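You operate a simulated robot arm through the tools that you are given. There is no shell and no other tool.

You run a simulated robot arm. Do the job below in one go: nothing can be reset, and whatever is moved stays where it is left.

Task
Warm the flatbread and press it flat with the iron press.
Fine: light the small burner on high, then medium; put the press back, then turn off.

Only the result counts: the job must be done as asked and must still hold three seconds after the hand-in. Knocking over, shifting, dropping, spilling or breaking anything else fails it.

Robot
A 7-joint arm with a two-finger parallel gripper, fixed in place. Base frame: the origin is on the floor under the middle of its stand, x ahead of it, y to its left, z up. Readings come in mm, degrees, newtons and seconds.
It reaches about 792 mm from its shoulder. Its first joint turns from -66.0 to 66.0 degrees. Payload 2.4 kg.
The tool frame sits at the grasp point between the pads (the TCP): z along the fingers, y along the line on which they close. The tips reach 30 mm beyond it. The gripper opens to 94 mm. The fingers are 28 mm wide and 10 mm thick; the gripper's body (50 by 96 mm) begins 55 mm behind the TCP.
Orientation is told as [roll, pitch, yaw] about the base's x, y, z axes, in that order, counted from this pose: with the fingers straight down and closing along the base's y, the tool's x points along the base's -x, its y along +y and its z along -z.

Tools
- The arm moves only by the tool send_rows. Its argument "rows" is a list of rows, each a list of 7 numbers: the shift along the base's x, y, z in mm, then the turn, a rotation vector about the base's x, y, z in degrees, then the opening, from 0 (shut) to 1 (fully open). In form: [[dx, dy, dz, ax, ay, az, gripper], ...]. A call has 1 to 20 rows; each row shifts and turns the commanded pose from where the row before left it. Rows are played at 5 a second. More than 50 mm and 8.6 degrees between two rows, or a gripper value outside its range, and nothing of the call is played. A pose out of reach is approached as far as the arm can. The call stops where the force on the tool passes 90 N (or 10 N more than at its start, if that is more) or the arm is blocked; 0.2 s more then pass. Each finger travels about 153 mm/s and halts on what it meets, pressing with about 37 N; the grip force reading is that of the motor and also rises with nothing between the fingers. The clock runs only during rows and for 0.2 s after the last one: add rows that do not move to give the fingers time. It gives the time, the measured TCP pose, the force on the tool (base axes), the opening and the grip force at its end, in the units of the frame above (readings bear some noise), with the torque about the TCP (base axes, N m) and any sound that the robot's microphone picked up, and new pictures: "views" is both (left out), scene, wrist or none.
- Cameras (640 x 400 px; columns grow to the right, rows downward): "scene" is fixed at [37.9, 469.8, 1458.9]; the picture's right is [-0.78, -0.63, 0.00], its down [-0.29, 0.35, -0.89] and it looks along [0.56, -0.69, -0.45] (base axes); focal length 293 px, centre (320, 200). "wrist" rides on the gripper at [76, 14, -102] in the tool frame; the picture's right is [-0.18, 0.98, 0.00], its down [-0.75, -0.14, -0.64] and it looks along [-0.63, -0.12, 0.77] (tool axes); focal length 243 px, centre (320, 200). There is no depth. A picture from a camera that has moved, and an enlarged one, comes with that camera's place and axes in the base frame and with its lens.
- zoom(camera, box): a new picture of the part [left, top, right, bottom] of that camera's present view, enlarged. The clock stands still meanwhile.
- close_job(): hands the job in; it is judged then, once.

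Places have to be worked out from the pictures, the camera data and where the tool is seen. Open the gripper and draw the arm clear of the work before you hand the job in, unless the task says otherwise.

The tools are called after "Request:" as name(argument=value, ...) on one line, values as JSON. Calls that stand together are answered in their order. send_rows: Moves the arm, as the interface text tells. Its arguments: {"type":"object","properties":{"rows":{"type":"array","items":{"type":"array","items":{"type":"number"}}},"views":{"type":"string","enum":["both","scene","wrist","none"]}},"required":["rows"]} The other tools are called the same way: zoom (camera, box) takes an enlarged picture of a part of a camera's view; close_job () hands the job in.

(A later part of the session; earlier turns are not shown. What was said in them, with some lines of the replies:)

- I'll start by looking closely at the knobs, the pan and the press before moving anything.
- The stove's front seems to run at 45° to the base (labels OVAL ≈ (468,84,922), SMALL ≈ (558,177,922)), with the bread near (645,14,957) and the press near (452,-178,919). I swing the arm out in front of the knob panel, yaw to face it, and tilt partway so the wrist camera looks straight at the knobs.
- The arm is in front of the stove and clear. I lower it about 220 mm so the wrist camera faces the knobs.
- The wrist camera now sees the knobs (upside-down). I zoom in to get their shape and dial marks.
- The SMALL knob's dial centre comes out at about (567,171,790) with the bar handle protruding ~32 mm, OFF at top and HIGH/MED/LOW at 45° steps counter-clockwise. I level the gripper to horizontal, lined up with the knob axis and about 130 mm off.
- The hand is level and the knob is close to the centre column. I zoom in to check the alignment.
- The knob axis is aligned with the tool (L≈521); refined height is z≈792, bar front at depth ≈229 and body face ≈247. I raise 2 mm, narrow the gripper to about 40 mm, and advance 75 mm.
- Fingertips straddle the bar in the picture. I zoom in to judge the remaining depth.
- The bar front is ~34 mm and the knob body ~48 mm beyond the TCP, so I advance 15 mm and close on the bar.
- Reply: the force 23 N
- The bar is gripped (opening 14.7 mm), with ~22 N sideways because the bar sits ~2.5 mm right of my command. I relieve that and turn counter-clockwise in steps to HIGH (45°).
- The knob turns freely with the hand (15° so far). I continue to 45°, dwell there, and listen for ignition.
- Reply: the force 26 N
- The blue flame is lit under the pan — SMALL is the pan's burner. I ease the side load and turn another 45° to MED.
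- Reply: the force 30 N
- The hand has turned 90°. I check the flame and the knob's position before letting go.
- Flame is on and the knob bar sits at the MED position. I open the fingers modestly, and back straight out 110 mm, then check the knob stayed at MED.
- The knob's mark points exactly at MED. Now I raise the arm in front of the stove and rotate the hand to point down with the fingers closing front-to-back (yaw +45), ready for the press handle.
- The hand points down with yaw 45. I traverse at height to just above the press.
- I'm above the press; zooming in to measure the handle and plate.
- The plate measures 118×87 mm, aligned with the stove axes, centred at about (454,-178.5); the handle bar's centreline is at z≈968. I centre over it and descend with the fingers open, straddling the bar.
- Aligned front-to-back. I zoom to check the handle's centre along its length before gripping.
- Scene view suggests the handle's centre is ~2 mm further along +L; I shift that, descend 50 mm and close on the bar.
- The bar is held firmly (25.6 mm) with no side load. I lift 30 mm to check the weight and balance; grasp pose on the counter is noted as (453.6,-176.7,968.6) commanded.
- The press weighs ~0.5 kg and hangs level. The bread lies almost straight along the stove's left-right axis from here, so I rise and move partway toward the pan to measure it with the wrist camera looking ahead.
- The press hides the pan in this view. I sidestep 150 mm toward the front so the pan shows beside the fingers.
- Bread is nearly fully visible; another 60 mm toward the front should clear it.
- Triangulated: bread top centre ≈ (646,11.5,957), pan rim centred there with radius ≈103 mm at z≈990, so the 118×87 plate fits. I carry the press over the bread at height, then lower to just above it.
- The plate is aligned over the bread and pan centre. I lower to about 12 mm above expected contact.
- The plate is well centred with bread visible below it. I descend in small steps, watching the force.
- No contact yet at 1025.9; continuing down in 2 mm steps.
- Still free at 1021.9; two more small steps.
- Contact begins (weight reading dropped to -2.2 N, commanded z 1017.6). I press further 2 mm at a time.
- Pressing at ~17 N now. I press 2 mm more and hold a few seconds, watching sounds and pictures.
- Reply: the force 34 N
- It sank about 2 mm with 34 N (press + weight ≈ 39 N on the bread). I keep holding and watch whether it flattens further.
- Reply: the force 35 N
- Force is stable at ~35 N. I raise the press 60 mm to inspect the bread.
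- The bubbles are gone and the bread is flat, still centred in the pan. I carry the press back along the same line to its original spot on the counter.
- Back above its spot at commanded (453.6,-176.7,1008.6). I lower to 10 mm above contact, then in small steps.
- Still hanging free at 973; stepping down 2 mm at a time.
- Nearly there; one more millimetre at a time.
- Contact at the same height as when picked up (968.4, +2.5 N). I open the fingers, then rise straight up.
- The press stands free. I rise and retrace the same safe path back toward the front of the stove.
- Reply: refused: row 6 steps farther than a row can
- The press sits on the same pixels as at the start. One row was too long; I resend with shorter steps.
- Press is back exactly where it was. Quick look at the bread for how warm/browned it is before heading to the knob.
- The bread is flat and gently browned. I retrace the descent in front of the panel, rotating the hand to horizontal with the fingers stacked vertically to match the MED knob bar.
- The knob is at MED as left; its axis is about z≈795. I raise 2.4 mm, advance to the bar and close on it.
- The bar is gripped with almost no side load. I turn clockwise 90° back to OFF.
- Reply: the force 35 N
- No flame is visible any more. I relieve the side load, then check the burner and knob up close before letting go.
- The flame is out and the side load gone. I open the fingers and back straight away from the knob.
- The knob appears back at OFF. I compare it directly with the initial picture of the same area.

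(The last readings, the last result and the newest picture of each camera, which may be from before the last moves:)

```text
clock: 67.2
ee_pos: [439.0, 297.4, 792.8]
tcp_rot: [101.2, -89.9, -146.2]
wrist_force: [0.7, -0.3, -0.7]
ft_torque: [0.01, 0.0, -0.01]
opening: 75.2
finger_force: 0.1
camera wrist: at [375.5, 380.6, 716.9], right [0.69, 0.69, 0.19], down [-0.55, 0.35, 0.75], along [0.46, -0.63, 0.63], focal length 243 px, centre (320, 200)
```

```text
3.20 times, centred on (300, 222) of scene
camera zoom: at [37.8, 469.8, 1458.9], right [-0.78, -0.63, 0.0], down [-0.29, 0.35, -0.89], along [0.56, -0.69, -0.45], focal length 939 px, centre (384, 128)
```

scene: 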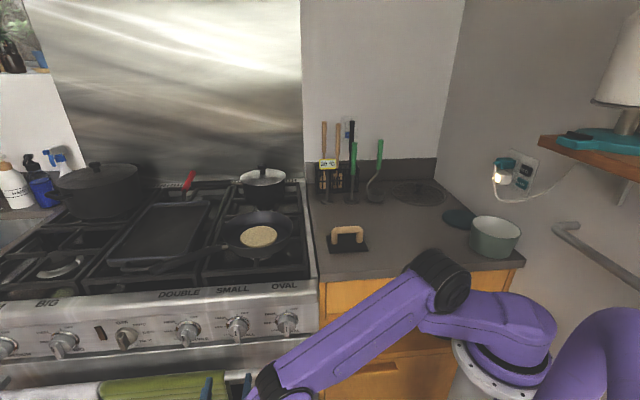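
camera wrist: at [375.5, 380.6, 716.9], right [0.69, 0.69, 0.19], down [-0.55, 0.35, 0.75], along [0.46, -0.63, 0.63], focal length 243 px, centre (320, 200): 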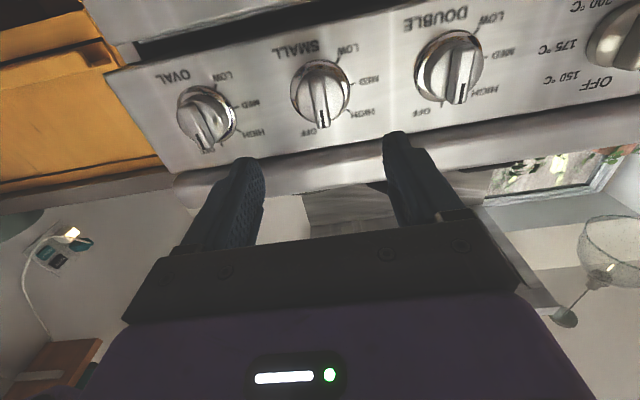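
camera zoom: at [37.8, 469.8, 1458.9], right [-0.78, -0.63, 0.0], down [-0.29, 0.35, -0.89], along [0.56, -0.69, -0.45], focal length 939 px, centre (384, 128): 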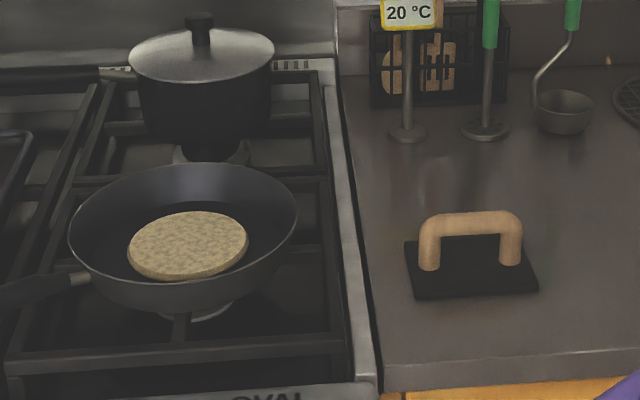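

Knob, press, pan and everything else match the starting picture, with the bread flat and lightly browned. I open the gripper fully and draw the arm up and back to its starting pose.

Request:
send_rows(rows=[[-3, 0, 30, 5.3, 5.3, 0, 1], [-3, 0, 30, 5.3, 5.3, 0, 1], [-3, -2, 35, 5.3, 5.3, 0, 1], [-2, -4, 35, 5.3, 5.3, 0, 1], [-2, -4, 38, 5.3, 5.3, 0, 1], [0, -4, 38, 5.3, 5.3, 0, 1], [0, -4, 40, 5.3, 5.3, 0, 1], [0, -4, 40, 5.3, 5.3, 0, 1], [0, -4, 40, 5.3, 5.3, 0, 1], [0, -4, 45, 5.3, 5.3, 0, 1], [0, -2, 45, 5.3, 5.3, 0, 1], [0, -2, 45, 5.3, 5.3, 0, 1], [0, 0, 0, 0, 0, 0, 1]], views="both")

```text
clock: 70.0
ee_pos: [424.5, 263.4, 1255.4]
tcp_rot: [-0.1, -0.1, -45.0]
wrist_force: [-0.3, 0.0, 0.5]
ft_torque: [-0.02, -0.01, 0.0]
opening: 94.0
finger_force: 0.1
camera wrist: at [381.3, 326.6, 1358.2], right [0.83, 0.56, 0.0], down [0.43, -0.63, 0.64], along [0.36, -0.53, -0.77], focal length 243 px, centre (320, 200)
```

scene: 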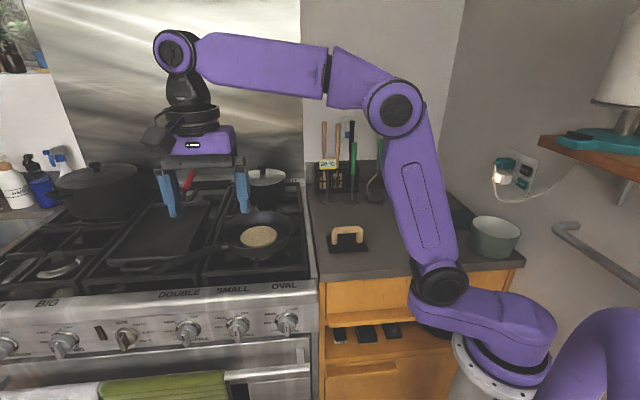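
wrist: 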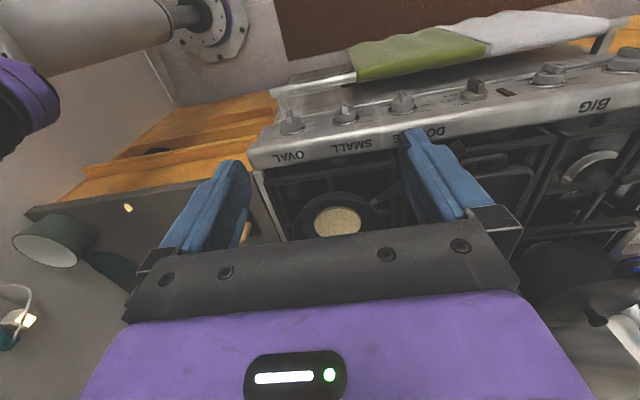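

The arm is high and clear; I return it to the starting pose for a last check.

Request:
send_rows(rows=[[-10, -40, 5, 0, 0, 7.5, 1], [-10, -40, 5, 0, 0, 7.5, 1], [-10, -40, 5, 0, 0, 7.5, 1], [-10, -40, 5, 0, 0, 7.5, 1], [-10, -40, 5, 0, 0, 7.5, 1], [-10, -40, 5, 0, 0, 7.5, 1], [0, 0, 0, 0, 0, 0, 1], [0, 0, 0, 0, 0, 0, 1]], views="both")

Request:
zoom(camera="scene", box=[200, 200, 320, 300])

```text
clock: 71.8
ee_pos: [363.1, 22.8, 1285.7]
tcp_rot: [0.0, -0.1, 0.0]
wrist_force: [0.6, -0.6, 0.3]
ft_torque: [-0.02, -0.01, -0.01]
opening: 93.8
finger_force: 0.1
camera wrist: at [288.0, 37.7, 1388.3], right [0.18, 0.98, 0.0], down [0.75, -0.14, 0.64], along [0.63, -0.12, -0.77], focal length 243 px, centre (320, 200)
```

scene: 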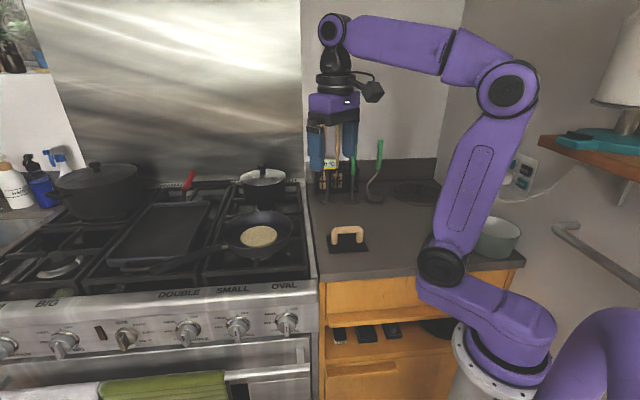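
wrist: 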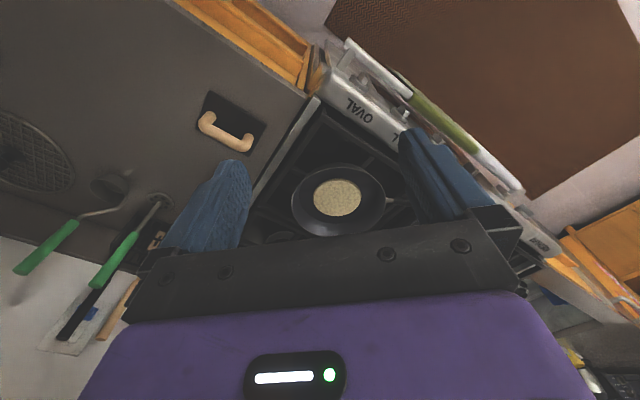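

```text
4.00 times, centred on (260, 250) of scene
camera zoom: at [37.9, 469.8, 1458.9], right [-0.78, -0.63, 0.0], down [-0.29, 0.35, -0.89], along [0.56, -0.69, -0.45], focal length 1173 px, centre (560, 0)
```

zoom: 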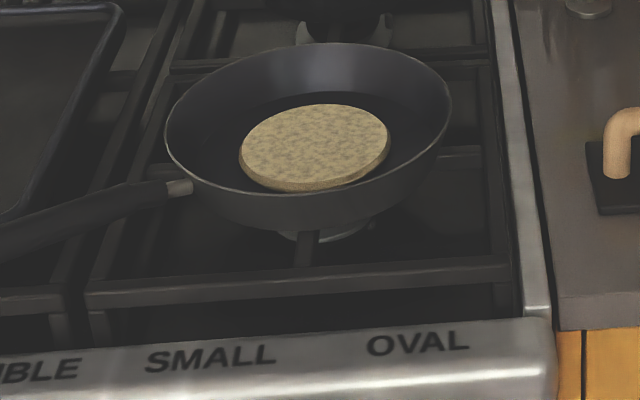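

The final pictures show the bread flat in the pan, the press back in its original spot, and the SMALL knob at OFF with no flame. The gripper is open and the arm is clear, so I hand the job in.

Request:
close_job()

```text
The job is handed in.
```

The flatbread has been heated and pressed flat, and I've handed the job in. I can't measure its temperature. It had about 50 seconds of flame and looks slightly browned.

- **Burner:** I lit SMALL on high, which is the burner under the pan, then turned it down to medium. I turned it off only after the press was back.
- **Pressing:** I pushed the iron press down on the bread with about 35 N for around 7 seconds. The bubbles on top are gone, and the bread stayed centred in the pan.
- **Final state:** In the last pictures the press is back in its original spot, the SMALL knob is at OFF with no flame, and I saw nothing else moved. The gripper is open and the arm is back at its starting pose.
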